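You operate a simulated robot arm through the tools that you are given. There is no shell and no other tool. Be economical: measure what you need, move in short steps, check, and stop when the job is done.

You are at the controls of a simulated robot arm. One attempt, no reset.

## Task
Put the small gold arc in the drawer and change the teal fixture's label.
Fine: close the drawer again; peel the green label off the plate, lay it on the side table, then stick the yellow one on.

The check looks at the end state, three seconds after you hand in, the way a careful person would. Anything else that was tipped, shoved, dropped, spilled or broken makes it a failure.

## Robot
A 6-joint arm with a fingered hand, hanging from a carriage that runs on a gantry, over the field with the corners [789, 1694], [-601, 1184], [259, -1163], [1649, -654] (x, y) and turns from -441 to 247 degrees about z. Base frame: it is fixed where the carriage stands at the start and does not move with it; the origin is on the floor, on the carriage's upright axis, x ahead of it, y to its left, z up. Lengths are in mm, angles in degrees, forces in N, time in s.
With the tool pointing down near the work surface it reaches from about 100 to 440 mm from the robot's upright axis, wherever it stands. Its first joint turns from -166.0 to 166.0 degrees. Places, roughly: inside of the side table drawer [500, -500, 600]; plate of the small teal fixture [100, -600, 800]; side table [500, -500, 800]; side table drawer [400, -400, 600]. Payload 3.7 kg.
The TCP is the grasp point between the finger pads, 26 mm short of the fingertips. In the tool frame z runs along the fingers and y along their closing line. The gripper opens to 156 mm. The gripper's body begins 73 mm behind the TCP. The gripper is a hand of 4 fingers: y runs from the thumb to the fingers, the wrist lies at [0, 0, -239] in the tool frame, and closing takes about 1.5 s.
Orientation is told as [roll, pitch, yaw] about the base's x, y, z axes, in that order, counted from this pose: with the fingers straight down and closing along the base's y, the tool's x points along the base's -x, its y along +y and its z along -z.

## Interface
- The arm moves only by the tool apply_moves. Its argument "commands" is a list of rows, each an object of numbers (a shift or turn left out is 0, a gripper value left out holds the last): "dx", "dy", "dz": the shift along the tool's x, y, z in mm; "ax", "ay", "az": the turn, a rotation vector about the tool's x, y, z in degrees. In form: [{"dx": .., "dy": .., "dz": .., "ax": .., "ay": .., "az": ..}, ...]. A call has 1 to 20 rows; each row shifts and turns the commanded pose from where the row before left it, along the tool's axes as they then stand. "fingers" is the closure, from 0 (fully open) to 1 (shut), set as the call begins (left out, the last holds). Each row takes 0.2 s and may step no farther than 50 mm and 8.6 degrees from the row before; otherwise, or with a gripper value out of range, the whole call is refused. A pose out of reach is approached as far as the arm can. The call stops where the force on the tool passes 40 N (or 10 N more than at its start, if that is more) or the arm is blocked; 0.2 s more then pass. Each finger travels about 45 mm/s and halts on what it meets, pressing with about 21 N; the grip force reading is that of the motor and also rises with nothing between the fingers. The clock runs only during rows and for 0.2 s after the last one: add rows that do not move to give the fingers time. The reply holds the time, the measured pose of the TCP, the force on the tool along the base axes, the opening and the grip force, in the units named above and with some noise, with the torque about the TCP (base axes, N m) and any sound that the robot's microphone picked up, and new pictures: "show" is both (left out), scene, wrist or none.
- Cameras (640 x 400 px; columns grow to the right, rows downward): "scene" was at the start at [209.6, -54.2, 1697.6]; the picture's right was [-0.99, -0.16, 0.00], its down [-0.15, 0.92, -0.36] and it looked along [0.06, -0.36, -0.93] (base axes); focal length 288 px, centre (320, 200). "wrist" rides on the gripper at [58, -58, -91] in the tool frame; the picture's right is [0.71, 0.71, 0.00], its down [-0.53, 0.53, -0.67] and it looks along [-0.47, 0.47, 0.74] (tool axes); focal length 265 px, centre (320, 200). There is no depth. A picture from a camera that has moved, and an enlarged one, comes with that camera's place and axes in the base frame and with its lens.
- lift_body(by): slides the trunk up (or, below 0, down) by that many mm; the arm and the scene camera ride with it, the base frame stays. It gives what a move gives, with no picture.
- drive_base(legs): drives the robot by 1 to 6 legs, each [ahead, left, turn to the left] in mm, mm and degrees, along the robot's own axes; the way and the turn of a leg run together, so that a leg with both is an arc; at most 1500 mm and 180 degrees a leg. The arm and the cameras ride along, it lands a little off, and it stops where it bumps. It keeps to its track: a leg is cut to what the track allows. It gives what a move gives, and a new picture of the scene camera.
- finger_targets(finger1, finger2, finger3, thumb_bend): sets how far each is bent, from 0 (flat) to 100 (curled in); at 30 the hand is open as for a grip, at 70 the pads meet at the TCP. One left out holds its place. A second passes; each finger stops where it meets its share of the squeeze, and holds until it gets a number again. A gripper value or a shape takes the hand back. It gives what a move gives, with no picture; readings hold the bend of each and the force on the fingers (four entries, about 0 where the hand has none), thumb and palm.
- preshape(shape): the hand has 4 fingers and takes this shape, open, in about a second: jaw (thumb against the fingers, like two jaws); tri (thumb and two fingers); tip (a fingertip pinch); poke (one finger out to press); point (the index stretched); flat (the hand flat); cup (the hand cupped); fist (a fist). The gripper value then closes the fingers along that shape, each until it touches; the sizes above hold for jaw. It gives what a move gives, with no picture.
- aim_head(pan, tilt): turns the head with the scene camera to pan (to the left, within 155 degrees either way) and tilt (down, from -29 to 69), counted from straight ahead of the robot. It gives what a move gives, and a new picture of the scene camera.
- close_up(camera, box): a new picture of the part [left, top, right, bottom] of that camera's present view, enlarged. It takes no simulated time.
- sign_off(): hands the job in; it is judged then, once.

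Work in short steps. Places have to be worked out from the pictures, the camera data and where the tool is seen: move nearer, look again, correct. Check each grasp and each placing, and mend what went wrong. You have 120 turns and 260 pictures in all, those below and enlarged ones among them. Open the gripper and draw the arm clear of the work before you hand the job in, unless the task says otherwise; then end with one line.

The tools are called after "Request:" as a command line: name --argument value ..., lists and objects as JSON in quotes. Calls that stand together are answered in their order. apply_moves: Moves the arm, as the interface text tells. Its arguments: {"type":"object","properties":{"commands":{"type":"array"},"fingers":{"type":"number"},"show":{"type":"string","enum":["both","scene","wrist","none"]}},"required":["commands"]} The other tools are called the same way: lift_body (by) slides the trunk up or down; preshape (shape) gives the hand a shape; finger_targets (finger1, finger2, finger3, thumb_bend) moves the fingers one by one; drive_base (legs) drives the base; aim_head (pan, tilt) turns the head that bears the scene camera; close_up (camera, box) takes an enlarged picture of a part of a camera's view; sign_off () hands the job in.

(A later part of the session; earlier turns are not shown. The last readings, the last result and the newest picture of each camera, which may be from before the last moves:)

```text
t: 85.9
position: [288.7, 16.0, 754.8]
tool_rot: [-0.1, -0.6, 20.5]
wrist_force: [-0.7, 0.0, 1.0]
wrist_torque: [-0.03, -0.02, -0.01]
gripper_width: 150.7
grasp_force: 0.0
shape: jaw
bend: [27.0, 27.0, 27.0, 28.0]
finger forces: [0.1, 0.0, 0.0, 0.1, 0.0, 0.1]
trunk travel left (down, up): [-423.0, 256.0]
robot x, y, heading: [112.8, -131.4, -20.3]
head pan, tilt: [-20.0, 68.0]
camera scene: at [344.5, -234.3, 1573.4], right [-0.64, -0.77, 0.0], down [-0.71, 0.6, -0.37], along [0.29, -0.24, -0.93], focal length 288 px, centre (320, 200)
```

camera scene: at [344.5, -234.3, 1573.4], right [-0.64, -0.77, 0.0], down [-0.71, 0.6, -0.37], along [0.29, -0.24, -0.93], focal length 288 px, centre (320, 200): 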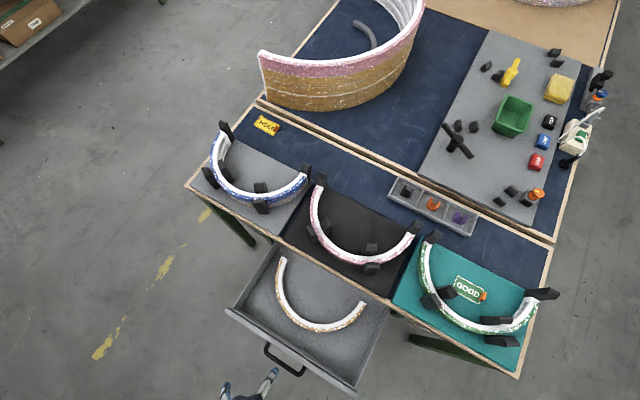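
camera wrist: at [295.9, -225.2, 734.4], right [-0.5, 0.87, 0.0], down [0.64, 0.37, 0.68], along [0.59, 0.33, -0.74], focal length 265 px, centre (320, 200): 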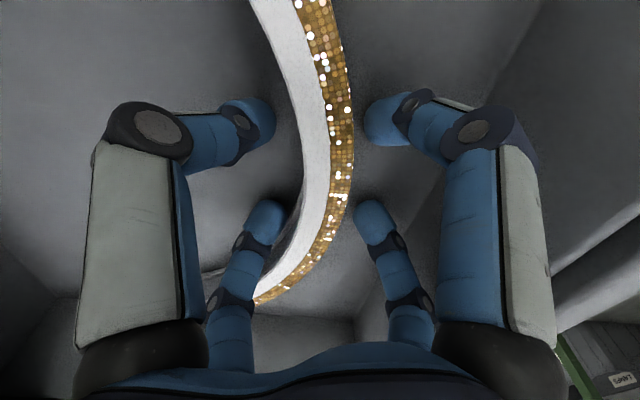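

Arc lies well inside. Lower the hand in front of the handle.

Request:
apply_moves --commands '[{"dz": 30}, {"dz": 30}, {"dz": 30}, {"dz": 25}, {}]' --show "both"

```text
t: 87.1
position: [287.5, 17.4, 638.3]
tool_rot: [0.0, -0.5, 20.4]
wrist_force: [0.1, 0.6, 0.8]
wrist_torque: [0.0, -0.01, -0.01]
gripper_width: 155.7
grasp_force: 0.1
shape: jaw
bend: [30.0, 30.0, 30.0, 30.0]
finger forces: [0.0, 0.0, 0.1, 0.1, 0.0, 0.0]
trunk travel left (down, up): [-423.0, 256.0]
robot x, y, heading: [113.3, -131.3, -20.2]
head pan, tilt: [-20.0, 68.0]
camera scene: at [344.5, -234.3, 1573.4], right [-0.64, -0.77, 0.0], down [-0.71, 0.6, -0.37], along [0.29, -0.24, -0.93], focal length 288 px, centre (320, 200)
camera wrist: at [253.5, -56.5, 728.7], right [-0.91, 0.41, -0.01], down [0.3, 0.68, 0.67], along [0.28, 0.61, -0.74], focal length 265 px, centre (320, 200)
```

scene: 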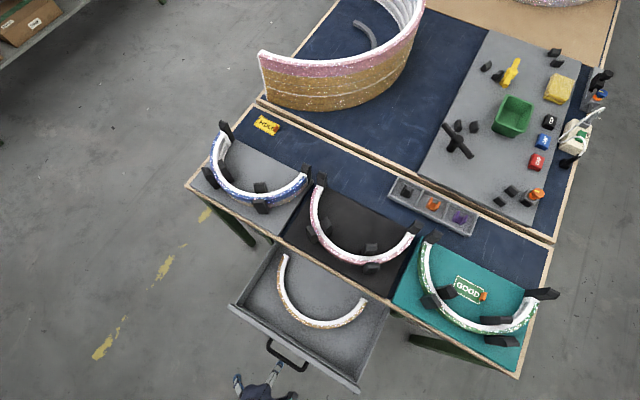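
wrist: 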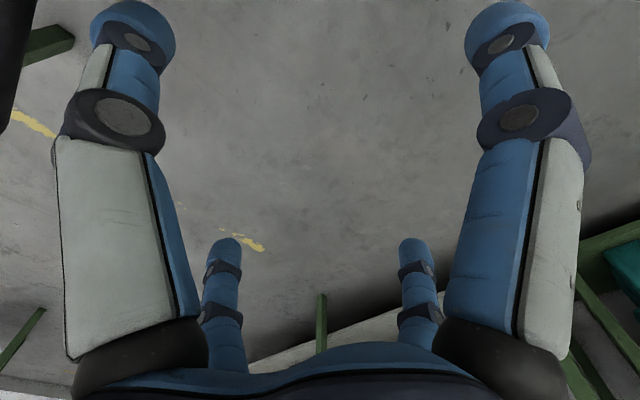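

Push slowly toward the table.

Request:
apply_moves --commands '[{"dy": -6}, {"dy": -6}, {"dy": -8}, {"dy": -8}, {"dy": -8}, {"dy": -8}, {"dy": -8}, {}]' --show "scene"

```text
t: 88.9
position: [307.4, -33.3, 638.7]
tool_rot: [-0.1, -0.5, 20.5]
wrist_force: [-0.4, 0.8, -1.0]
wrist_torque: [0.04, 0.02, 0.02]
gripper_width: 155.9
grasp_force: 0.2
shape: jaw
bend: [30.0, 30.0, 30.0, 30.0]
finger forces: [0.0, 0.0, 0.0, 0.1, 0.7, 0.0]
trunk travel left (down, up): [-423.0, 256.0]
robot x, y, heading: [113.4, -129.5, -20.0]
head pan, tilt: [-20.0, 68.0]
camera scene: at [344.4, -234.2, 1573.4], right [-0.64, -0.77, 0.0], down [-0.71, 0.6, -0.37], along [0.29, -0.24, -0.93], focal length 288 px, centre (320, 200)
```

scene: 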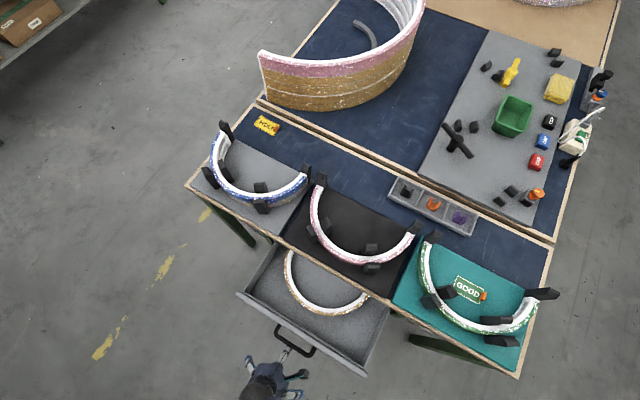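

Sliding in well, arc moves with it. Continue.

Request:
apply_moves --commands '[{"dy": -9}, {"dy": -9}, {"dy": -9}, {"dy": -9}, {"dy": -9}, {"dy": -9}, {"dy": -9}, {"dy": -9}, {"dy": -9}, {"dy": -9}, {"dy": -9}, {"dy": -9}, {"dy": -9}, {"dy": -9}, {"dy": -9}, {"dy": -9}, {}]' --show "scene"

```text
t: 92.5
position: [357.4, -168.5, 638.7]
tool_rot: [-0.1, -0.6, 20.6]
wrist_force: [-0.3, 0.3, -0.3]
wrist_torque: [0.01, -0.02, -0.03]
gripper_width: 155.8
grasp_force: 0.0
shape: jaw
bend: [30.0, 30.0, 30.0, 30.0]
finger forces: [0.1, 0.0, 0.0, 0.1, 0.8, 0.0]
trunk travel left (down, up): [-423.0, 256.0]
robot x, y, heading: [116.0, -130.0, -19.8]
head pan, tilt: [-20.0, 68.0]
camera scene: at [344.4, -234.2, 1573.3], right [-0.64, -0.77, 0.0], down [-0.71, 0.6, -0.37], along [0.29, -0.24, -0.93], focal length 288 px, centre (320, 200)
```

scene: 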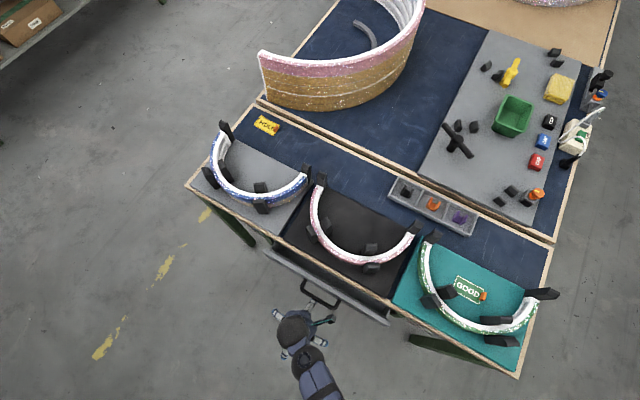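

About 40 mm to go; continue with small steps until it seats.

Request:
apply_moves --commands '[{"dy": -6}, {"dy": -6}, {"dy": -6}, {"dy": -6}, {"dy": -6}, {"dy": -4}, {"dy": -3}, {"dy": -3}, {}]' --show "none"

Request:
close_up --camera "scene" --box '[230, 230, 430, 370]'

```text
t: 94.5
position: [371.5, -203.7, 639.9]
tool_rot: [-0.2, -0.6, 20.7]
wrist_force: [-0.6, 2.1, 0.4]
wrist_torque: [-0.01, 0.03, 0.05]
gripper_width: 155.9
grasp_force: 0.0
shape: jaw
bend: [30.0, 30.0, 30.0, 31.0]
finger forces: [0.0, 0.0, 0.0, 0.0, 2.5, 0.1]
trunk travel left (down, up): [-423.0, 256.0]
robot x, y, heading: [112.4, -130.2, -19.9]
head pan, tilt: [-20.0, 68.0]
```

```text
2.86 times, centred on (330, 300) of scene
camera zoom: at [344.4, -234.0, 1573.3], right [-0.64, -0.77, 0.0], down [-0.71, 0.6, -0.37], along [0.29, -0.24, -0.93], focal length 822 px, centre (291, -86)
```

zoom: 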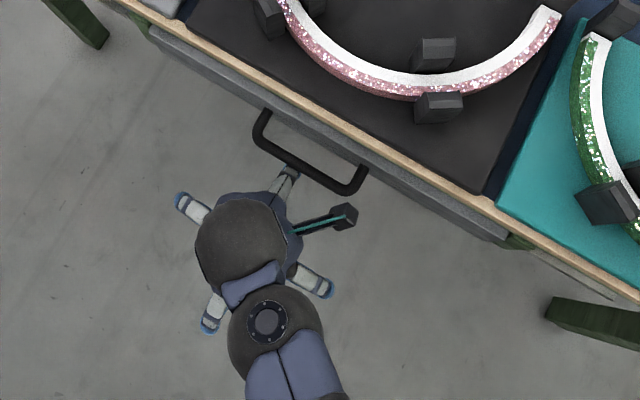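

Request:
apply_moves --commands '[{"dy": -3}, {"dy": -3}, {}]' --show "none"

```text
t: 95.3
position: [372.0, -208.2, 640.0]
tool_rot: [0.1, -0.6, 20.6]
wrist_force: [-4.6, 9.6, 0.6]
wrist_torque: [-0.11, -0.07, -0.01]
gripper_width: 155.8
grasp_force: 0.2
shape: jaw
bend: [30.0, 30.0, 30.0, 33.0]
finger forces: [0.0, 0.0, 0.1, 0.0, 9.3, 0.0]
trunk travel left (down, up): [-423.0, 256.0]
robot x, y, heading: [108.5, -129.8, -20.0]
head pan, tilt: [-20.0, 68.0]
```

Drawer is firmly shut (10 N reaction). Back off, rise, raise the trunk, and drive near the teal fixture.

Request:
apply_moves --commands '[{"dy": 15}, {"dy": 25}, {"dy": 40}, {"dz": -45}, {"dz": -45}]' --show "none"

Request:
lift_body --by 220

Request:
close_up --camera "scene" --box '[230, 200, 430, 370]'

Request:
close_up --camera "scene" --box '[410, 250, 470, 300]'

Request:
close_up --camera "scene" --box '[255, 135, 305, 175]'

```text
t: 96.5
position: [344.4, -137.3, 730.5]
tool_rot: [-0.1, -0.5, 20.5]
wrist_force: [0.0, -0.1, 0.5]
wrist_torque: [-0.01, 0.0, 0.01]
gripper_width: 156.1
grasp_force: 0.0
shape: jaw
bend: [30.0, 30.0, 30.0, 30.0]
finger forces: [0.0, 0.0, 0.0, 0.1, 0.0, 0.0]
trunk travel left (down, up): [-423.0, 256.0]
robot x, y, heading: [111.7, -132.5, -20.0]
head pan, tilt: [-20.0, 68.0]
```

```text
t: 98.8
position: [343.5, -135.7, 951.1]
tool_rot: [-0.1, -0.6, 20.6]
wrist_force: [-0.1, 0.4, 0.9]
wrist_torque: [-0.01, 0.0, 0.02]
gripper_width: 155.8
grasp_force: 0.0
shape: jaw
bend: [30.0, 30.0, 30.0, 30.0]
finger forces: [0.1, 0.0, 0.1, 0.0, 0.1, 0.0]
trunk travel left (down, up): [-643.0, 36.0]
robot x, y, heading: [113.0, -127.3, -19.9]
head pan, tilt: [-20.0, 68.0]
```

```text
2.35 times, centred on (330, 285) of scene
camera zoom: at [344.5, -234.3, 1793.3], right [-0.64, -0.77, 0.0], down [-0.71, 0.6, -0.37], along [0.29, -0.24, -0.93], focal length 677 px, centre (296, 0)
```

zoom: 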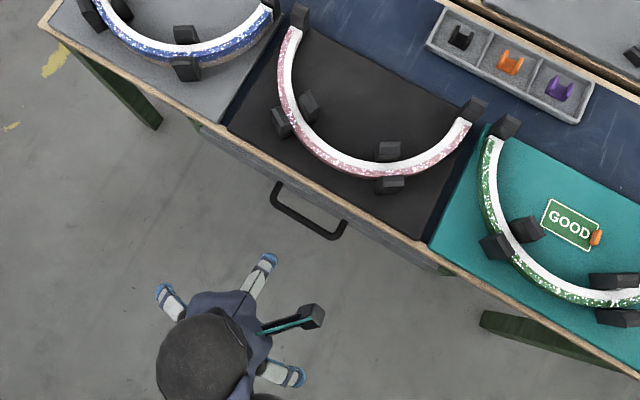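

```text
8.00 times, centred on (440, 275) of scene
camera zoom: at [344.5, -234.3, 1793.3], right [-0.64, -0.77, 0.0], down [-0.71, 0.6, -0.37], along [0.29, -0.24, -0.93], focal length 2301 px, centre (-640, -400)
```

zoom: 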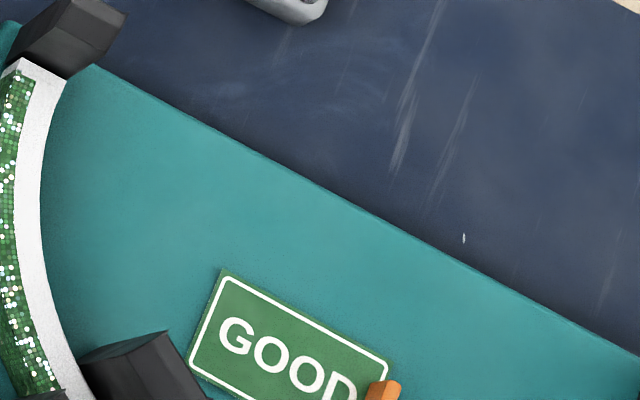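

```text
10.00 times, centred on (280, 155) of scene
camera zoom: at [344.5, -234.3, 1793.3], right [-0.64, -0.77, 0.0], down [-0.71, 0.6, -0.37], along [0.29, -0.24, -0.93], focal length 2876 px, centre (720, 650)
```

zoom: 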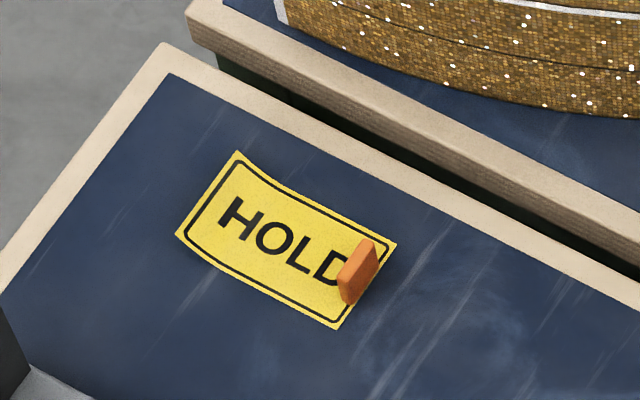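

The tabs are small upstanding orange plates at the labels' right ends; I'll pinch them along the table's long direction. Drive to the teal fixture.

Request:
drive_base --legs '[[-60, -195, 0]]'

Request:
preshape --shape "tip"

Request:
apply_moves --commands '[{"az": 8.5}, {"az": 8.5}, {"az": 8.5}, {"az": 8.5}, {"az": 8.5}, {"az": 8.5}, {"az": 8.5}, {"az": 8.5}, {"az": 8.5}, {"az": 8.5}, {"az": 5.3}]' --show "both"

```text
t: 100.5
position: [222.5, -298.2, 949.9]
tool_rot: [-0.1, -0.6, 20.5]
wrist_force: [0.3, 0.3, -0.7]
wrist_torque: [0.02, 0.03, 0.0]
gripper_width: 155.9
grasp_force: 0.0
shape: jaw
bend: [30.0, 30.0, 30.0, 30.0]
finger forces: [0.0, 0.1, 0.0, 0.0, 0.0, 0.1]
trunk travel left (down, up): [-643.0, 36.0]
robot x, y, heading: [-6.6, -291.1, -20.0]
head pan, tilt: [-20.0, 68.0]
camera scene: at [222.8, -396.5, 1793.4], right [-0.64, -0.77, 0.0], down [-0.71, 0.6, -0.37], along [0.29, -0.24, -0.93], focal length 288 px, centre (320, 200)
```

scene: 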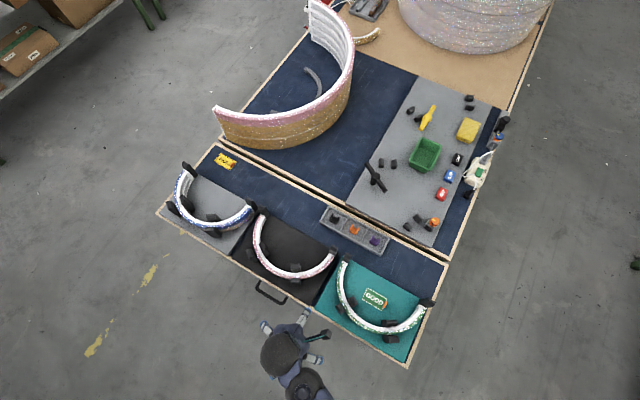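

```text
t: 101.3
position: [223.6, -297.1, 950.8]
tool_rot: [-0.2, -0.6, 20.4]
wrist_force: [-1.0, 0.0, -0.4]
wrist_torque: [0.02, 0.01, -0.04]
gripper_width: 155.9
grasp_force: 0.1
shape: tip
bend: [12.0, 30.0, 12.0, 30.0]
finger forces: [0.1, 0.0, 0.0, 0.0, 0.0, 0.1]
trunk travel left (down, up): [-643.0, 36.0]
robot x, y, heading: [-9.8, -291.4, -20.0]
head pan, tilt: [-20.0, 68.0]
```

```text
t: 103.8
position: [223.1, -297.8, 951.0]
tool_rot: [0.7, -0.1, -70.0]
wrist_force: [-0.4, -0.3, 0.4]
wrist_torque: [0.03, 0.03, 0.0]
gripper_width: 156.0
grasp_force: 0.1
shape: tip
bend: [12.0, 30.0, 12.0, 30.0]
finger forces: [0.0, 0.0, 0.0, 0.1, 0.0, 0.0]
trunk travel left (down, up): [-643.0, 36.0]
robot x, y, heading: [-7.0, -294.8, -20.3]
head pan, tilt: [-20.0, 68.0]
camera scene: at [222.8, -396.6, 1793.4], right [-0.64, -0.77, 0.0], down [-0.71, 0.6, -0.37], along [0.29, -0.24, -0.93], focal length 288 px, centre (320, 200)
camera wrist: at [147.9, -263.8, 1040.9], right [0.42, 0.91, 0.01], down [0.67, -0.32, 0.67], along [0.61, -0.28, -0.74], focal length 265 px, centre (320, 200)
```

scene: 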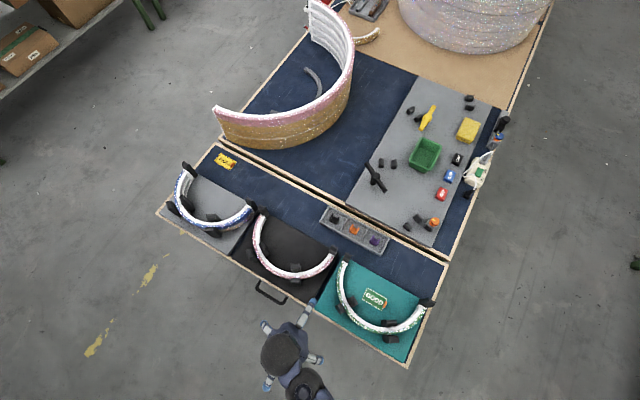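
wrist: 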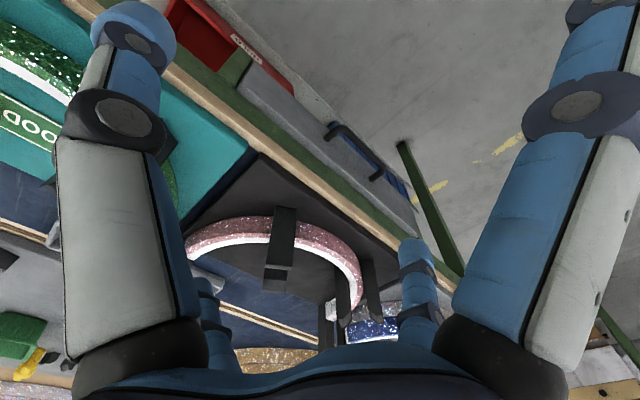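

Request:
close_up --camera "scene" --box '[330, 255, 440, 365]'

```text
3.64 times, centred on (385, 310) of scene
camera zoom: at [222.8, -396.6, 1793.4], right [-0.64, -0.77, 0.0], down [-0.71, 0.6, -0.37], along [0.29, -0.24, -0.93], focal length 1046 px, centre (84, -200)
```

zoom: 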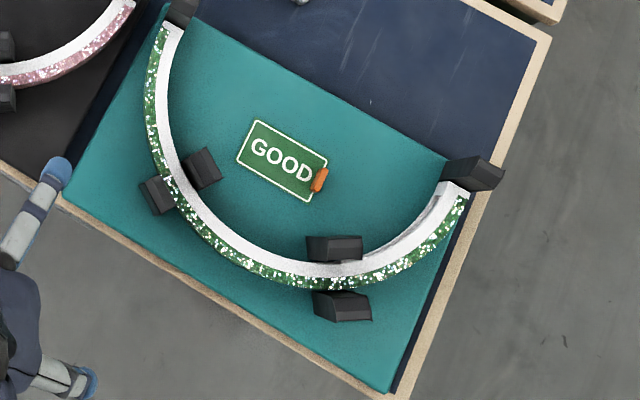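

Tab of GOOD ≈ (122,-572, ~825). I set all four fingers half bent (narrow), and move above the tab at the present height.

Request:
finger_targets --finger1 52 --finger2 52 --finger3 52 --thumb_bend 52

Request:
apply_moves --commands '[{"dx": -32, "dy": -27}, {"dx": -32, "dy": -27}, {"dx": -32, "dy": -27}, {"dx": -32, "dy": -27}, {"dx": -32, "dy": -27}, {"dx": -32, "dy": -27}, {"dx": -31, "dy": -26.6}, {}]' --show "wrist"

```text
t: 104.8
position: [223.5, -297.8, 951.3]
tool_rot: [0.6, -0.1, -69.8]
wrist_force: [0.0, 0.3, -0.6]
wrist_torque: [-0.01, 0.03, -0.02]
gripper_width: 45.8
grasp_force: 0.1
shape: fingers
bend: [52.0, 52.0, 52.0, 52.0]
finger forces: [0.0, 0.0, 0.0, 0.1, 0.0, 0.0]
trunk travel left (down, up): [-643.0, 36.0]
robot x, y, heading: [-11.1, -290.9, -20.1]
head pan, tilt: [-20.0, 68.0]
```

```text
t: 106.5
position: [123.5, -573.0, 950.5]
tool_rot: [0.6, -0.1, -69.8]
wrist_force: [-0.5, -0.5, -0.6]
wrist_torque: [0.0, 0.0, 0.02]
gripper_width: 45.8
grasp_force: 0.0
shape: fingers
bend: [52.0, 52.0, 52.0, 52.0]
finger forces: [0.1, 0.1, 0.1, 0.1, 0.0, 0.1]
trunk travel left (down, up): [-643.0, 36.0]
robot x, y, heading: [-7.9, -293.7, -20.2]
head pan, tilt: [-20.0, 68.0]
camera wrist: at [48.2, -538.8, 1039.6], right [0.42, 0.91, 0.01], down [0.67, -0.31, 0.67], along [0.61, -0.28, -0.74], focal length 265 px, centre (320, 200)
```

wrist: 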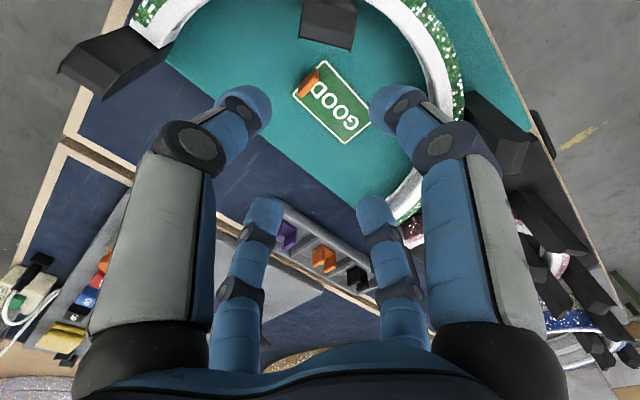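

Combining views: tab ≈ (118,-580) at z≈800. Correct laterally, then lower the trunk 100 and look again.

Request:
apply_moves --commands '[{"dx": -4.7, "dy": -7.6}, {}]' --show "none"

Request:
lift_body --by -90

Request:
apply_moves --commands '[{}]' --show "both"

Request:
close_up --camera "wrist" --box '[220, 20, 420, 220]'

```text
t: 107.2
position: [117.6, -579.4, 949.0]
tool_rot: [0.5, -0.1, -69.8]
wrist_force: [0.1, -0.4, 0.0]
wrist_torque: [0.02, 0.01, 0.01]
gripper_width: 45.4
grasp_force: 0.1
shape: fingers
bend: [52.0, 52.0, 52.0, 52.0]
finger forces: [0.0, 0.1, 0.1, 0.0, 0.0, 0.0]
trunk travel left (down, up): [-643.0, 36.0]
robot x, y, heading: [-7.8, -291.8, -20.1]
head pan, tilt: [-20.0, 68.0]
```

```text
t: 108.4
position: [117.9, -579.7, 859.8]
tool_rot: [0.6, -0.1, -69.8]
wrist_force: [0.0, -0.3, 0.1]
wrist_torque: [0.0, -0.02, 0.0]
gripper_width: 45.9
grasp_force: 0.1
shape: fingers
bend: [52.0, 52.0, 52.0, 52.0]
finger forces: [0.0, 0.0, 0.0, 0.0, 0.1, 0.0]
trunk travel left (down, up): [-553.0, 126.0]
robot x, y, heading: [-9.5, -290.8, -20.1]
head pan, tilt: [-20.0, 68.0]
```

```text
t: 108.8
position: [117.8, -580.8, 860.7]
tool_rot: [0.6, -0.1, -69.9]
wrist_force: [0.0, -0.1, 0.2]
wrist_torque: [0.01, 0.01, -0.04]
gripper_width: 45.4
grasp_force: 0.1
shape: fingers
bend: [52.0, 52.0, 52.0, 52.0]
finger forces: [0.0, 0.0, 0.0, 0.0, 0.0, 0.0]
trunk travel left (down, up): [-553.0, 126.0]
robot x, y, heading: [-8.8, -289.7, -20.0]
head pan, tilt: [-20.0, 68.0]
camera scene: at [222.8, -396.6, 1703.4], right [-0.64, -0.77, 0.0], down [-0.71, 0.6, -0.37], along [0.29, -0.24, -0.93], focal length 288 px, centre (320, 200)
camera wrist: at [42.6, -545.0, 949.5], right [0.42, 0.91, 0.01], down [0.67, -0.31, 0.67], along [0.61, -0.28, -0.74], focal length 265 px, centre (320, 200)
```

scene: 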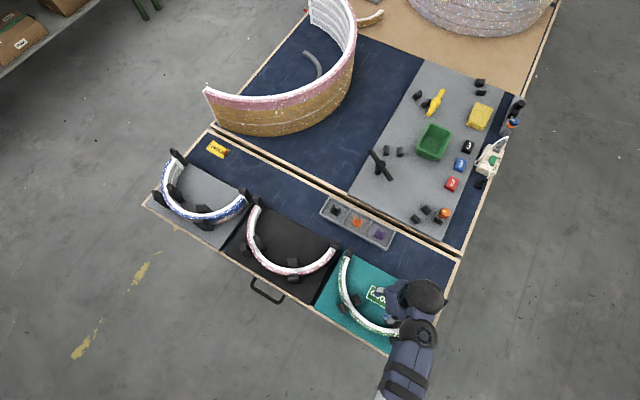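
wrist: 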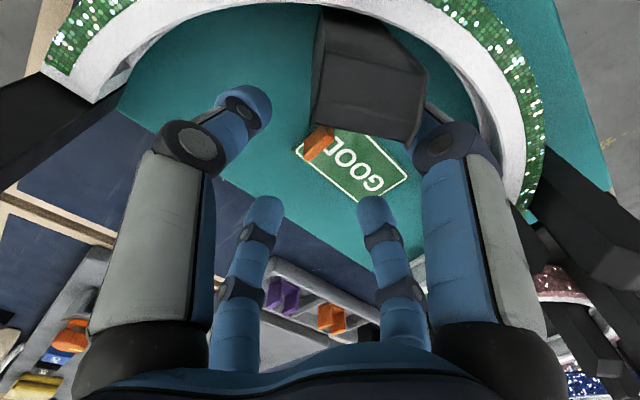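

```text
2.00 times, centred on (320, 120) of wrist
camera zoom: at [42.6, -545.0, 949.5], right [0.42, 0.91, 0.01], down [0.67, -0.31, 0.67], along [0.61, -0.28, -0.74], focal length 531 px, centre (320, 360)
```

zoom: 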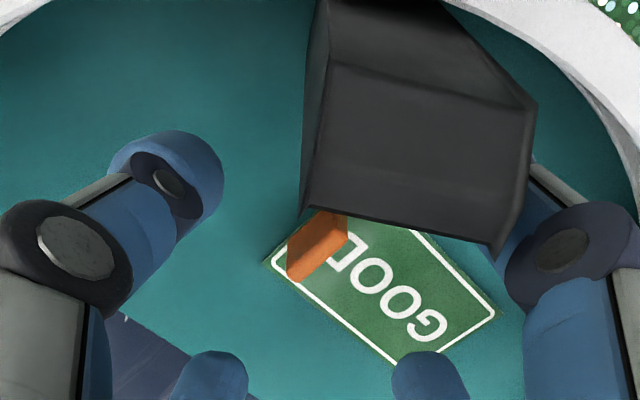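

The inner block (top z≈886) sits under the wrist camera. I tilt the hand 15° (body leaning to the back, away from the block) so the camera clears, keeping the pinch direction.

Request:
apply_moves --commands '[{"ay": 5}, {"ay": 5}, {"ay": 5}, {}]' --show "wrist"

Request:
close_up --camera "wrist" --box '[220, 20, 420, 220]'

```text
t: 109.8
position: [117.0, -579.0, 859.6]
tool_rot: [0.6, 14.8, -69.7]
wrist_force: [0.0, 0.1, -0.9]
wrist_torque: [0.02, -0.03, 0.03]
gripper_width: 45.9
grasp_force: 0.1
shape: fingers
bend: [52.0, 52.0, 52.0, 52.0]
finger forces: [0.0, 0.0, 0.0, 0.0, 0.1, 0.1]
trunk travel left (down, up): [-553.0, 126.0]
robot x, y, heading: [-10.7, -294.0, -19.9]
head pan, tilt: [-20.0, 68.0]
camera wrist: at [51.5, -568.9, 962.1], right [0.43, 0.88, 0.19], down [0.72, -0.46, 0.52], along [0.54, -0.08, -0.84], focal length 265 px, centre (320, 200)
```

wrist: 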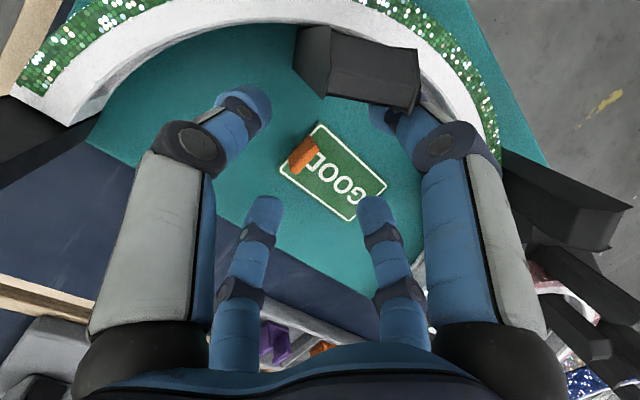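

```text
2.00 times, centred on (320, 120) of wrist
camera zoom: at [51.5, -568.9, 962.1], right [0.43, 0.88, 0.19], down [0.72, -0.46, 0.52], along [0.54, -0.08, -0.84], focal length 531 px, centre (320, 360)
```

zoom: 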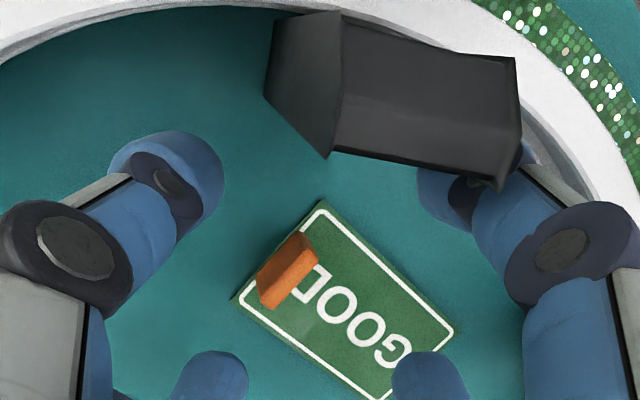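

Very clear view; tab ≈ (119,-579), ~10 mm tall, 20 long. The rear (-n) finger's tip would touch the plate first, so I try flattening finger1 and see which one moves.

Request:
finger_targets --finger1 0

Request:
apply_moves --commands '[{}]' --show "wrist"

```text
t: 110.8
position: [117.7, -579.2, 861.3]
tool_rot: [0.7, 14.9, -69.6]
wrist_force: [0.5, -0.3, -0.4]
wrist_torque: [-0.03, -0.04, -0.03]
gripper_width: 110.6
grasp_force: 0.0
shape: fingers
bend: [1.0, 52.0, 52.0, 52.0]
finger forces: [0.0, 0.1, 0.1, 0.0, 0.0, 0.0]
trunk travel left (down, up): [-553.0, 126.0]
robot x, y, heading: [-9.3, -293.1, -20.2]
head pan, tilt: [-20.0, 68.0]
```

```text
t: 111.2
position: [117.1, -578.4, 860.1]
tool_rot: [0.6, 14.9, -69.6]
wrist_force: [0.1, -0.7, -0.2]
wrist_torque: [-0.04, -0.03, 0.02]
gripper_width: 110.5
grasp_force: 0.2
shape: fingers
bend: [1.0, 52.0, 52.0, 52.0]
finger forces: [0.1, 0.0, 0.1, 0.0, 0.1, 0.1]
trunk travel left (down, up): [-553.0, 126.0]
robot x, y, heading: [-7.8, -288.8, -20.0]
head pan, tilt: [-20.0, 68.0]
camera wrist: at [51.5, -568.7, 962.0], right [0.43, 0.88, 0.19], down [0.72, -0.46, 0.52], along [0.54, -0.08, -0.84], focal length 265 px, centre (320, 200)
```

wrist: 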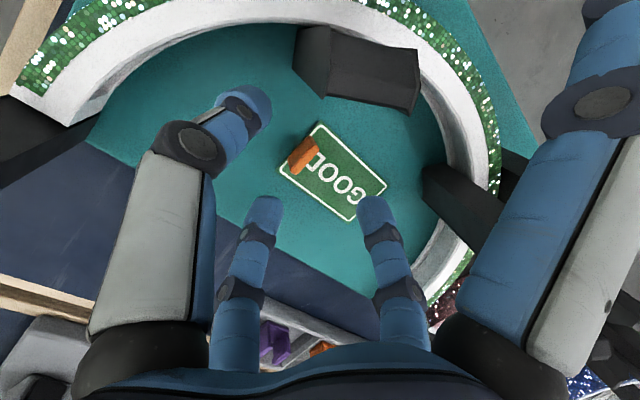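

Request:
finger_targets --finger1 56 --finger3 100

Request:
apply_moves --commands '[{}]' --show "wrist"

```text
t: 112.2
position: [117.8, -578.4, 859.0]
tool_rot: [0.7, 14.9, -69.6]
wrist_force: [0.2, 0.9, -0.2]
wrist_torque: [0.0, -0.03, 0.02]
gripper_width: 40.3
grasp_force: 0.2
shape: fingers
bend: [56.0, 52.0, 100.0, 52.0]
finger forces: [0.0, 0.0, 0.0, 0.0, 0.0, 0.0]
trunk travel left (down, up): [-553.0, 126.0]
robot x, y, heading: [-10.3, -291.9, -19.9]
head pan, tilt: [-20.0, 68.0]
```

```text
t: 112.6
position: [118.4, -578.8, 861.1]
tool_rot: [0.7, 14.9, -69.5]
wrist_force: [0.5, -1.2, -0.5]
wrist_torque: [-0.04, 0.03, -0.03]
gripper_width: 40.3
grasp_force: 0.0
shape: fingers
bend: [56.0, 52.0, 100.0, 52.0]
finger forces: [0.0, 0.0, 0.1, 0.0, 0.0, 0.1]
trunk travel left (down, up): [-553.0, 126.0]
robot x, y, heading: [-8.5, -291.8, -20.0]
head pan, tilt: [-20.0, 68.0]
camera wrist: at [51.5, -568.8, 962.0], right [0.43, 0.88, 0.19], down [0.72, -0.46, 0.52], along [0.54, -0.08, -0.84], focal length 265 px, centre (320, 200)
```

wrist: 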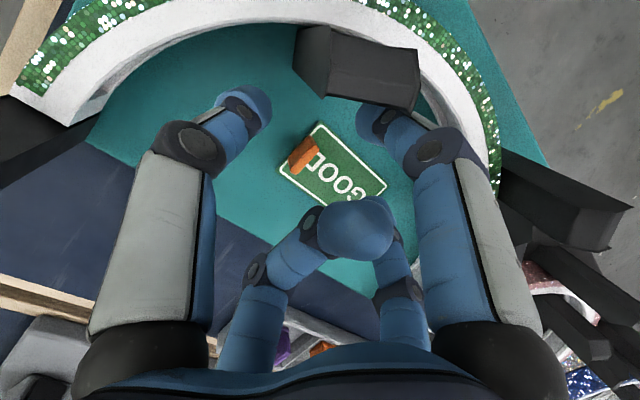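

Test the pinch in the air with finger3 curled up.

Request:
finger_targets --finger2 72 --thumb_bend 72

Request:
apply_moves --commands '[{}]' --show "wrist"

```text
t: 113.6
position: [117.2, -578.0, 859.1]
tool_rot: [0.7, 14.9, -69.7]
wrist_force: [-0.8, 0.2, -0.5]
wrist_torque: [0.0, 0.01, 0.01]
gripper_width: 21.6
grasp_force: 0.0
shape: fingers
bend: [56.0, 71.0, 100.0, 71.0]
finger forces: [0.0, 0.0, 0.0, 0.0, 0.0, 0.1]
trunk travel left (down, up): [-553.0, 126.0]
robot x, y, heading: [-8.2, -291.8, -20.0]
head pan, tilt: [-20.0, 68.0]
```

```text
t: 114.0
position: [117.5, -579.0, 859.6]
tool_rot: [0.7, 14.9, -69.6]
wrist_force: [-0.6, -1.0, 0.3]
wrist_torque: [-0.02, -0.02, -0.01]
gripper_width: 21.5
grasp_force: 0.1
shape: fingers
bend: [56.0, 71.0, 100.0, 71.0]
finger forces: [0.0, 0.0, 0.1, 0.0, 0.0, 0.0]
trunk travel left (down, up): [-553.0, 126.0]
robot x, y, heading: [-9.5, -290.4, -20.1]
head pan, tilt: [-20.0, 68.0]
camera wrist: at [51.5, -568.8, 962.0], right [0.43, 0.88, 0.19], down [0.72, -0.46, 0.52], along [0.54, -0.08, -0.84], focal length 265 px, centre (320, 200)
```

wrist: 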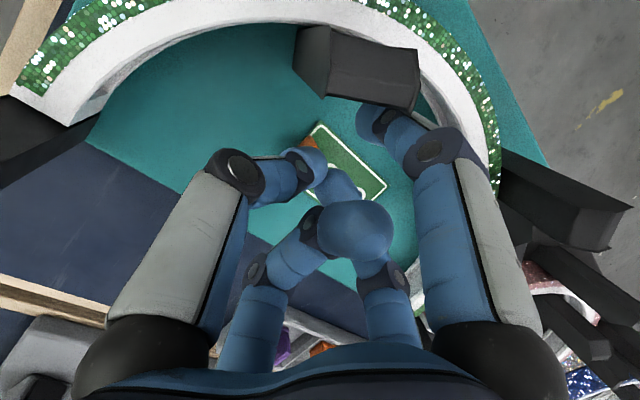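

The pinch works with finger3 tucked away. Reopen thumb/finger2 and descend half-way along the approach.

Request:
finger_targets --finger2 54 --thumb_bend 54

Request:
apply_moves --commands '[{"dx": -15.4, "dy": 1.7}, {"dz": 10}, {"dz": 10}, {}]' --show "wrist"

Request:
close_up --camera "wrist" --box '[220, 80, 420, 280]'

```text
t: 115.0
position: [117.3, -578.6, 861.1]
tool_rot: [0.8, 14.9, -69.5]
wrist_force: [0.4, 0.5, 0.6]
wrist_torque: [0.0, 0.01, 0.0]
gripper_width: 36.7
grasp_force: 0.1
shape: fingers
bend: [56.0, 54.0, 100.0, 54.0]
finger forces: [0.1, 0.0, 0.1, 0.0, 0.0, 0.0]
trunk travel left (down, up): [-553.0, 126.0]
robot x, y, heading: [-7.3, -291.2, -20.4]
head pan, tilt: [-20.0, 68.0]
```

```text
t: 116.0
position: [123.2, -587.4, 835.8]
tool_rot: [0.7, 14.8, -69.6]
wrist_force: [-0.4, -0.7, 0.5]
wrist_torque: [0.03, 0.0, -0.03]
gripper_width: 36.9
grasp_force: 0.2
shape: fingers
bend: [56.0, 54.0, 100.0, 54.0]
finger forces: [0.1, 0.1, 0.0, 0.0, 0.0, 0.0]
trunk travel left (down, up): [-553.0, 126.0]
robot x, y, heading: [-10.1, -288.8, -20.1]
head pan, tilt: [-20.0, 68.0]
camera wrist: at [56.5, -577.1, 937.8], right [0.42, 0.89, 0.19], down [0.72, -0.46, 0.52], along [0.54, -0.08, -0.84], focal length 265 px, centre (320, 200)
```

wrist: 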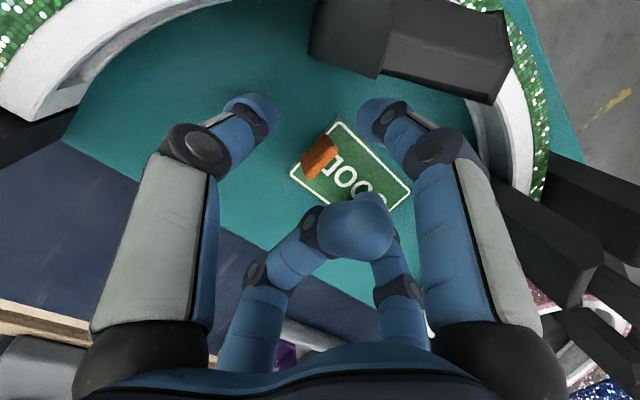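

```text
2.00 times, centred on (320, 180) of wrist
camera zoom: at [56.5, -577.1, 937.8], right [0.42, 0.89, 0.19], down [0.72, -0.46, 0.52], along [0.54, -0.08, -0.84], focal length 531 px, centre (320, 240)
```

zoom: 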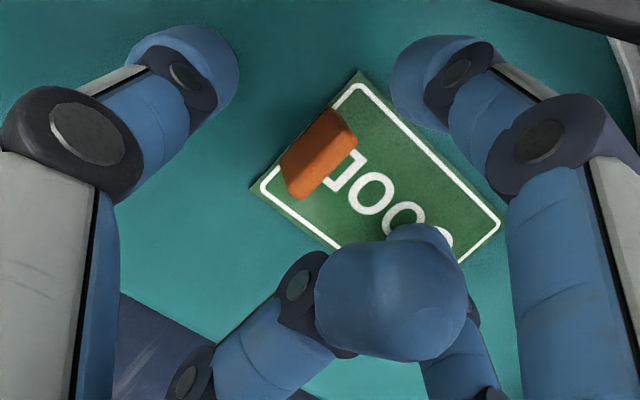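

Tab is exactly on the tool axis, ~35 mm ahead. Descend 13 mm in small steps.

Request:
apply_moves --commands '[{"dz": 5}, {"dz": 4}, {"dz": 4}, {}]' --show "wrist"

Request:
close_up --camera "wrist" --box '[220, 80, 420, 280]'

```text
t: 116.6
position: [126.0, -592.3, 831.9]
tool_rot: [0.6, 14.4, -69.7]
wrist_force: [1.6, 0.0, 22.8]
wrist_torque: [0.39, -0.52, -0.13]
gripper_width: 36.9
grasp_force: 11.8
shape: fingers
bend: [56.0, 53.0, 100.0, 54.0]
finger forces: [0.0, 18.7, 0.0, 0.1, 4.0, 0.0]
trunk travel left (down, up): [-553.0, 126.0]
robot x, y, heading: [-8.5, -292.4, -20.0]
head pan, tilt: [-20.0, 68.0]
stopped in row 2: the force on the tool passed its limit at 49 N (the readings are from after the stop); the commanded pose is now the measured one
camera wrist: at [58.1, -581.0, 935.0], right [0.43, 0.89, 0.18], down [0.72, -0.45, 0.52], along [0.55, -0.09, -0.83], focal length 265 px, centre (320, 200)
```

wrist: 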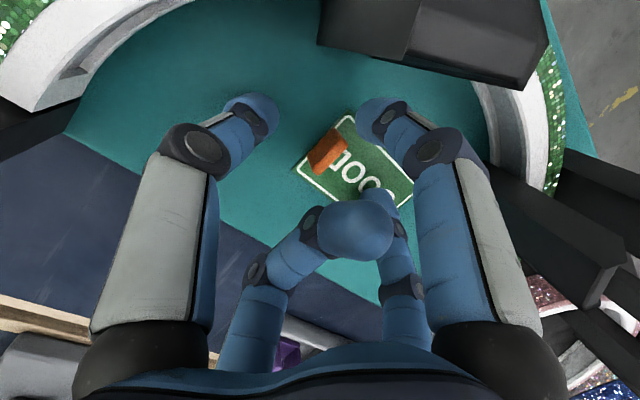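

```text
2.00 times, centred on (320, 180) of wrist
camera zoom: at [58.1, -581.0, 935.0], right [0.43, 0.89, 0.18], down [0.72, -0.45, 0.52], along [0.55, -0.09, -0.83], focal length 531 px, centre (320, 240)
```

zoom: 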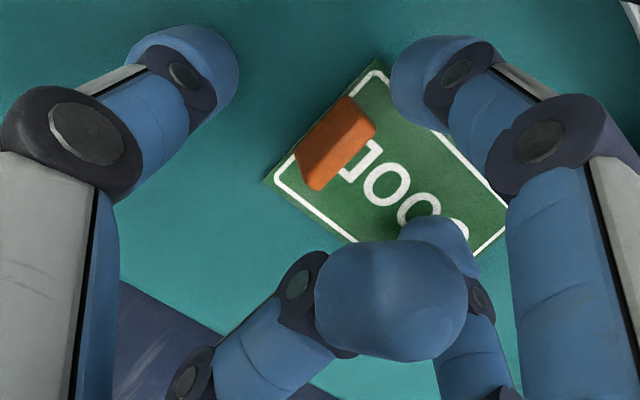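

The fingertips touched the plate (they reach deeper at this bend). Back up 12 mm, recentre by 7 mm, and narrow the pinch to bend 65 before descending again.

Request:
apply_moves --commands '[{"dz": -6}, {"dz": -6, "dx": 7}, {}]' --show "none"

Request:
finger_targets --finger2 65 --thumb_bend 65

Request:
close_up --camera "wrist" --box '[220, 80, 420, 280]'

```text
t: 117.4
position: [121.2, -585.7, 844.5]
tool_rot: [0.6, 14.7, -69.7]
wrist_force: [1.3, -0.1, -0.9]
wrist_torque: [0.0, 0.0, 0.05]
gripper_width: 37.2
grasp_force: 0.1
shape: fingers
bend: [56.0, 54.0, 100.0, 54.0]
finger forces: [0.0, 0.0, 0.0, 0.0, 0.0, 0.0]
trunk travel left (down, up): [-553.0, 126.0]
robot x, y, heading: [-13.8, -292.8, -20.5]
head pan, tilt: [-20.0, 68.0]
```

```text
t: 118.4
position: [121.5, -585.0, 845.4]
tool_rot: [0.6, 14.6, -69.7]
wrist_force: [-0.3, 1.1, -0.8]
wrist_torque: [0.02, -0.03, 0.0]
gripper_width: 24.2
grasp_force: 0.1
shape: fingers
bend: [56.0, 65.0, 100.0, 65.0]
finger forces: [0.0, 0.1, 0.1, 0.1, 0.0, 0.0]
trunk travel left (down, up): [-553.0, 126.0]
robot x, y, heading: [-7.5, -291.8, -20.1]
head pan, tilt: [-20.0, 68.0]
```

```text
2.00 times, centred on (320, 180) of wrist
camera zoom: at [55.3, -575.1, 947.1], right [0.43, 0.89, 0.19], down [0.72, -0.46, 0.52], along [0.54, -0.09, -0.83], focal length 531 px, centre (320, 240)
```

zoom: 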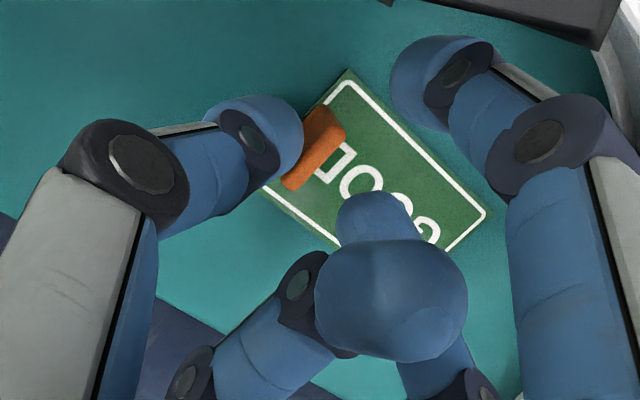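

Tab lies right between thumb and finger2. Descend in 4 mm steps.

Request:
apply_moves --commands '[{"dz": 4}, {"dz": 4}, {"dz": 4}, {"dz": 3}, {}]' --show "none"

Request:
close_up --camera "wrist" --box '[220, 80, 420, 280]'

```text
t: 119.6
position: [120.7, -582.7, 830.7]
tool_rot: [0.6, 14.5, -69.7]
wrist_force: [3.7, -0.1, 11.9]
wrist_torque: [0.12, -0.27, -0.06]
gripper_width: 24.2
grasp_force: 5.5
shape: fingers
bend: [56.0, 65.0, 100.0, 65.0]
finger forces: [0.1, 11.1, 0.0, 0.1, 0.0, 0.0]
trunk travel left (down, up): [-553.0, 126.0]
robot x, y, heading: [-15.6, -295.3, -20.2]
head pan, tilt: [-20.0, 68.0]
```

```text
2.00 times, centred on (320, 180) of wrist
camera zoom: at [54.9, -572.8, 932.4], right [0.43, 0.89, 0.18], down [0.72, -0.46, 0.52], along [0.55, -0.09, -0.83], focal length 531 px, centre (320, 240)
```

zoom: 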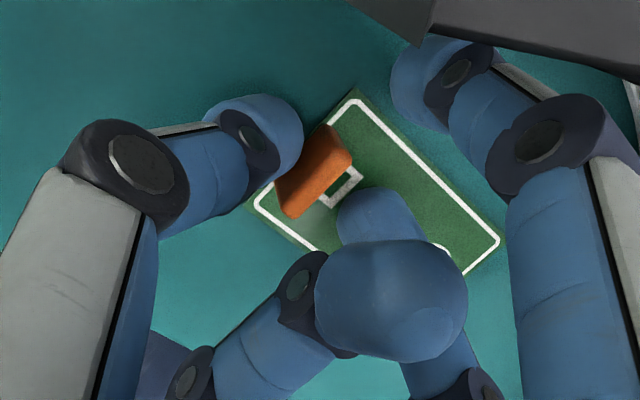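

Finger2 rests on the label with the tab between the tips. Raise 1 mm and close the pinch.

Request:
apply_moves --commands '[{"dz": -1.0}]' --show "none"

Request:
finger_targets --finger2 88 --thumb_bend 88

Request:
close_up --camera "wrist" --box '[220, 80, 420, 280]'

```text
t: 120.0
position: [119.2, -583.4, 830.9]
tool_rot: [0.5, 14.6, -69.7]
wrist_force: [1.4, -0.3, 7.6]
wrist_torque: [0.07, -0.16, -0.05]
gripper_width: 24.2
grasp_force: 4.1
shape: fingers
bend: [56.0, 65.0, 100.0, 65.0]
finger forces: [0.1, 7.6, 0.0, 0.0, 0.1, 0.1]
trunk travel left (down, up): [-553.0, 126.0]
robot x, y, heading: [-8.9, -291.5, -20.0]
head pan, tilt: [-20.0, 68.0]
```

```text
t: 121.0
position: [120.8, -582.6, 831.0]
tool_rot: [0.6, 14.6, -69.7]
wrist_force: [0.5, 0.7, 2.6]
wrist_torque: [0.08, -0.12, -0.05]
gripper_width: 23.0
grasp_force: 15.4
shape: fingers
bend: [56.0, 74.0, 100.0, 78.0]
finger forces: [0.0, 17.1, 0.0, 0.0, 13.9, 0.0]
trunk travel left (down, up): [-553.0, 126.0]
robot x, y, heading: [-11.8, -292.0, -20.3]
head pan, tilt: [-20.0, 68.0]
```

```text
2.00 times, centred on (320, 180) of wrist
camera zoom: at [53.9, -572.0, 932.8], right [0.43, 0.89, 0.19], down [0.72, -0.46, 0.52], along [0.54, -0.09, -0.83], focal length 531 px, centre (320, 240)
```

zoom: 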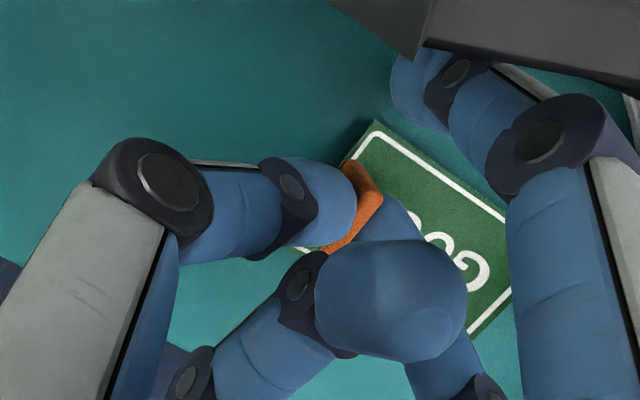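

Tab is pinched (14–17 N). Lift slowly straight up.

Request:
apply_moves --commands '[{"dx": 0.8, "dz": -2.9}, {"dx": 0.8, "dz": -2.9}, {"dx": 0.8, "dz": -2.9}, {"dx": 0.8, "dz": -2.9}, {"dx": 0.8, "dz": -2.9}, {}]' --show "wrist"

Request:
close_up --camera "wrist" --box '[220, 80, 420, 280]'

```text
t: 122.4
position: [120.8, -583.6, 846.4]
tool_rot: [0.6, 14.4, -69.8]
wrist_force: [0.1, 0.0, 2.0]
wrist_torque: [0.05, -0.04, 0.02]
gripper_width: 24.7
grasp_force: 12.9
shape: fingers
bend: [56.0, 61.0, 100.0, 81.0]
finger forces: [0.0, 12.5, 0.1, 0.0, 13.3, 0.0]
trunk travel left (down, up): [-553.0, 126.0]
robot x, y, heading: [-6.6, -293.5, -19.9]
head pan, tilt: [-20.0, 68.0]
camera wrist: at [53.9, -572.3, 948.3], right [0.43, 0.89, 0.19], down [0.72, -0.46, 0.52], along [0.54, -0.09, -0.83], focal length 265 px, centre (320, 200)
```

wrist: 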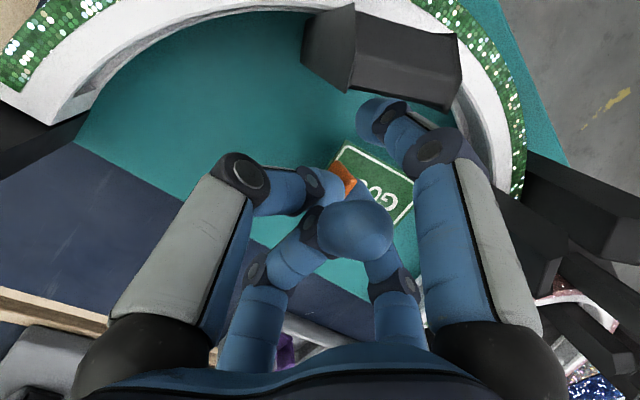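

```text
2.00 times, centred on (320, 180) of wrist
camera zoom: at [53.9, -572.3, 948.3], right [0.43, 0.89, 0.19], down [0.72, -0.46, 0.52], along [0.54, -0.09, -0.83], focal length 531 px, centre (320, 240)
```

zoom: 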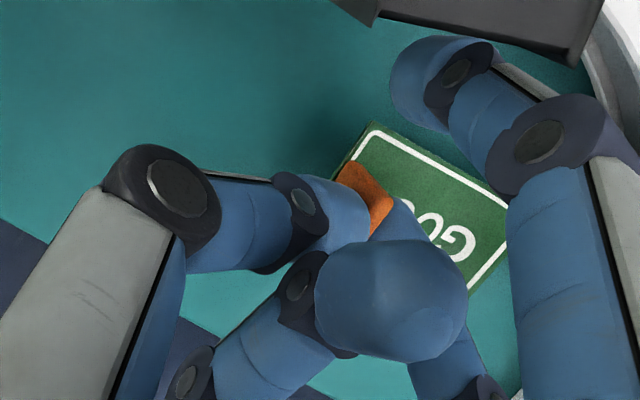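

The label comes with the hand, but the pinch is drifting; check that it settles.

Request:
finger_targets --thumb_bend 80

Request:
close_up --camera "scene" --box '[330, 240, 460, 350]'

```text
t: 123.4
position: [120.1, -582.2, 846.6]
tool_rot: [0.5, 14.5, -69.8]
wrist_force: [0.9, -0.7, 0.5]
wrist_torque: [-0.02, -0.02, 0.02]
gripper_width: 24.2
grasp_force: 10.1
shape: fingers
bend: [56.0, 61.0, 100.0, 79.0]
finger forces: [0.1, 9.9, 0.0, 0.0, 10.3, 0.0]
trunk travel left (down, up): [-553.0, 126.0]
robot x, y, heading: [-6.2, -292.4, -19.8]
head pan, tilt: [-20.0, 68.0]
```

```text
3.64 times, centred on (395, 295) of scene
camera zoom: at [222.8, -396.6, 1703.4], right [-0.64, -0.77, 0.0], down [-0.71, 0.6, -0.37], along [0.29, -0.24, -0.93], focal length 1046 px, centre (47, -146)
```

zoom: 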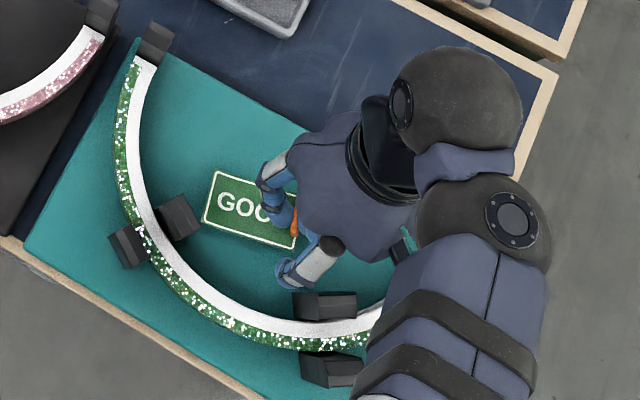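

Grip is balanced and holding (10 N each). Raise 60 by trunk, then drive 132 mm toward the back so the label comes over the free blue strip behind the plate.

Request:
lift_body --by 70

Request:
drive_base --legs '[[85, -101, 0]]'

Request:
apply_moves --commands '[{}]' --show "wrist"

```text
t: 124.5
position: [119.7, -583.4, 915.1]
tool_rot: [0.7, 14.5, -69.7]
wrist_force: [-0.4, -0.3, -0.8]
wrist_torque: [0.02, 0.02, 0.02]
gripper_width: 24.1
grasp_force: 9.9
shape: fingers
bend: [56.0, 61.0, 100.0, 79.0]
finger forces: [0.0, 10.1, 0.0, 0.0, 10.1, 0.0]
trunk travel left (down, up): [-623.0, 56.0]
robot x, y, heading: [-8.8, -292.6, -19.9]
head pan, tilt: [-20.0, 68.0]
```

```text
t: 125.8
position: [166.3, -704.7, 916.0]
tool_rot: [0.6, 14.8, -69.5]
wrist_force: [-0.4, -0.4, 0.4]
wrist_torque: [0.02, -0.03, 0.02]
gripper_width: 23.7
grasp_force: 10.8
shape: fingers
bend: [56.0, 61.0, 100.0, 79.0]
finger forces: [0.0, 10.2, 0.1, 0.1, 10.0, 0.1]
trunk travel left (down, up): [-623.0, 56.0]
robot x, y, heading: [38.1, -415.7, -20.2]
head pan, tilt: [-20.0, 68.0]
camera scene: at [268.6, -519.1, 1773.4], right [-0.64, -0.77, 0.0], down [-0.71, 0.6, -0.37], along [0.29, -0.24, -0.93], focal length 288 px, centre (320, 200)
```

scene: 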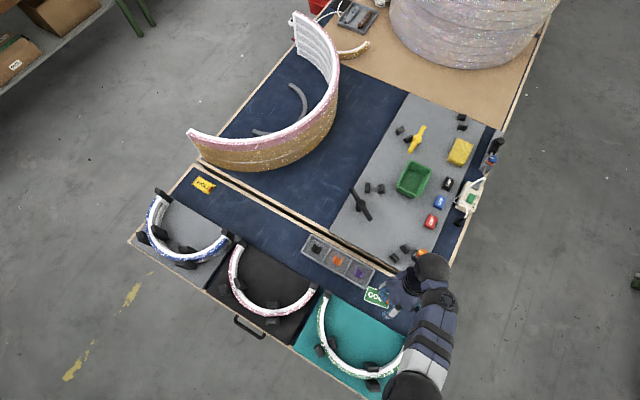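

```text
t: 126.2
position: [167.1, -705.9, 916.2]
tool_rot: [0.5, 14.6, -69.7]
wrist_force: [0.5, 0.6, 0.5]
wrist_torque: [-0.01, 0.0, -0.03]
gripper_width: 24.0
grasp_force: 9.6
shape: fingers
bend: [56.0, 61.0, 100.0, 79.0]
finger forces: [0.0, 10.1, 0.1, 0.0, 10.0, 0.0]
trunk travel left (down, up): [-623.0, 56.0]
robot x, y, heading: [37.3, -417.5, -20.1]
head pan, tilt: [-20.0, 68.0]
camera wrist: at [100.1, -695.0, 1018.2], right [0.42, 0.89, 0.19], down [0.72, -0.46, 0.52], along [0.54, -0.09, -0.83], focal length 265 px, centre (320, 200)
```

wrist: 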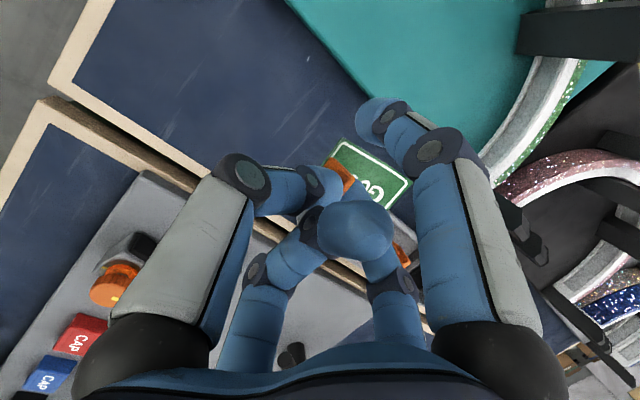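

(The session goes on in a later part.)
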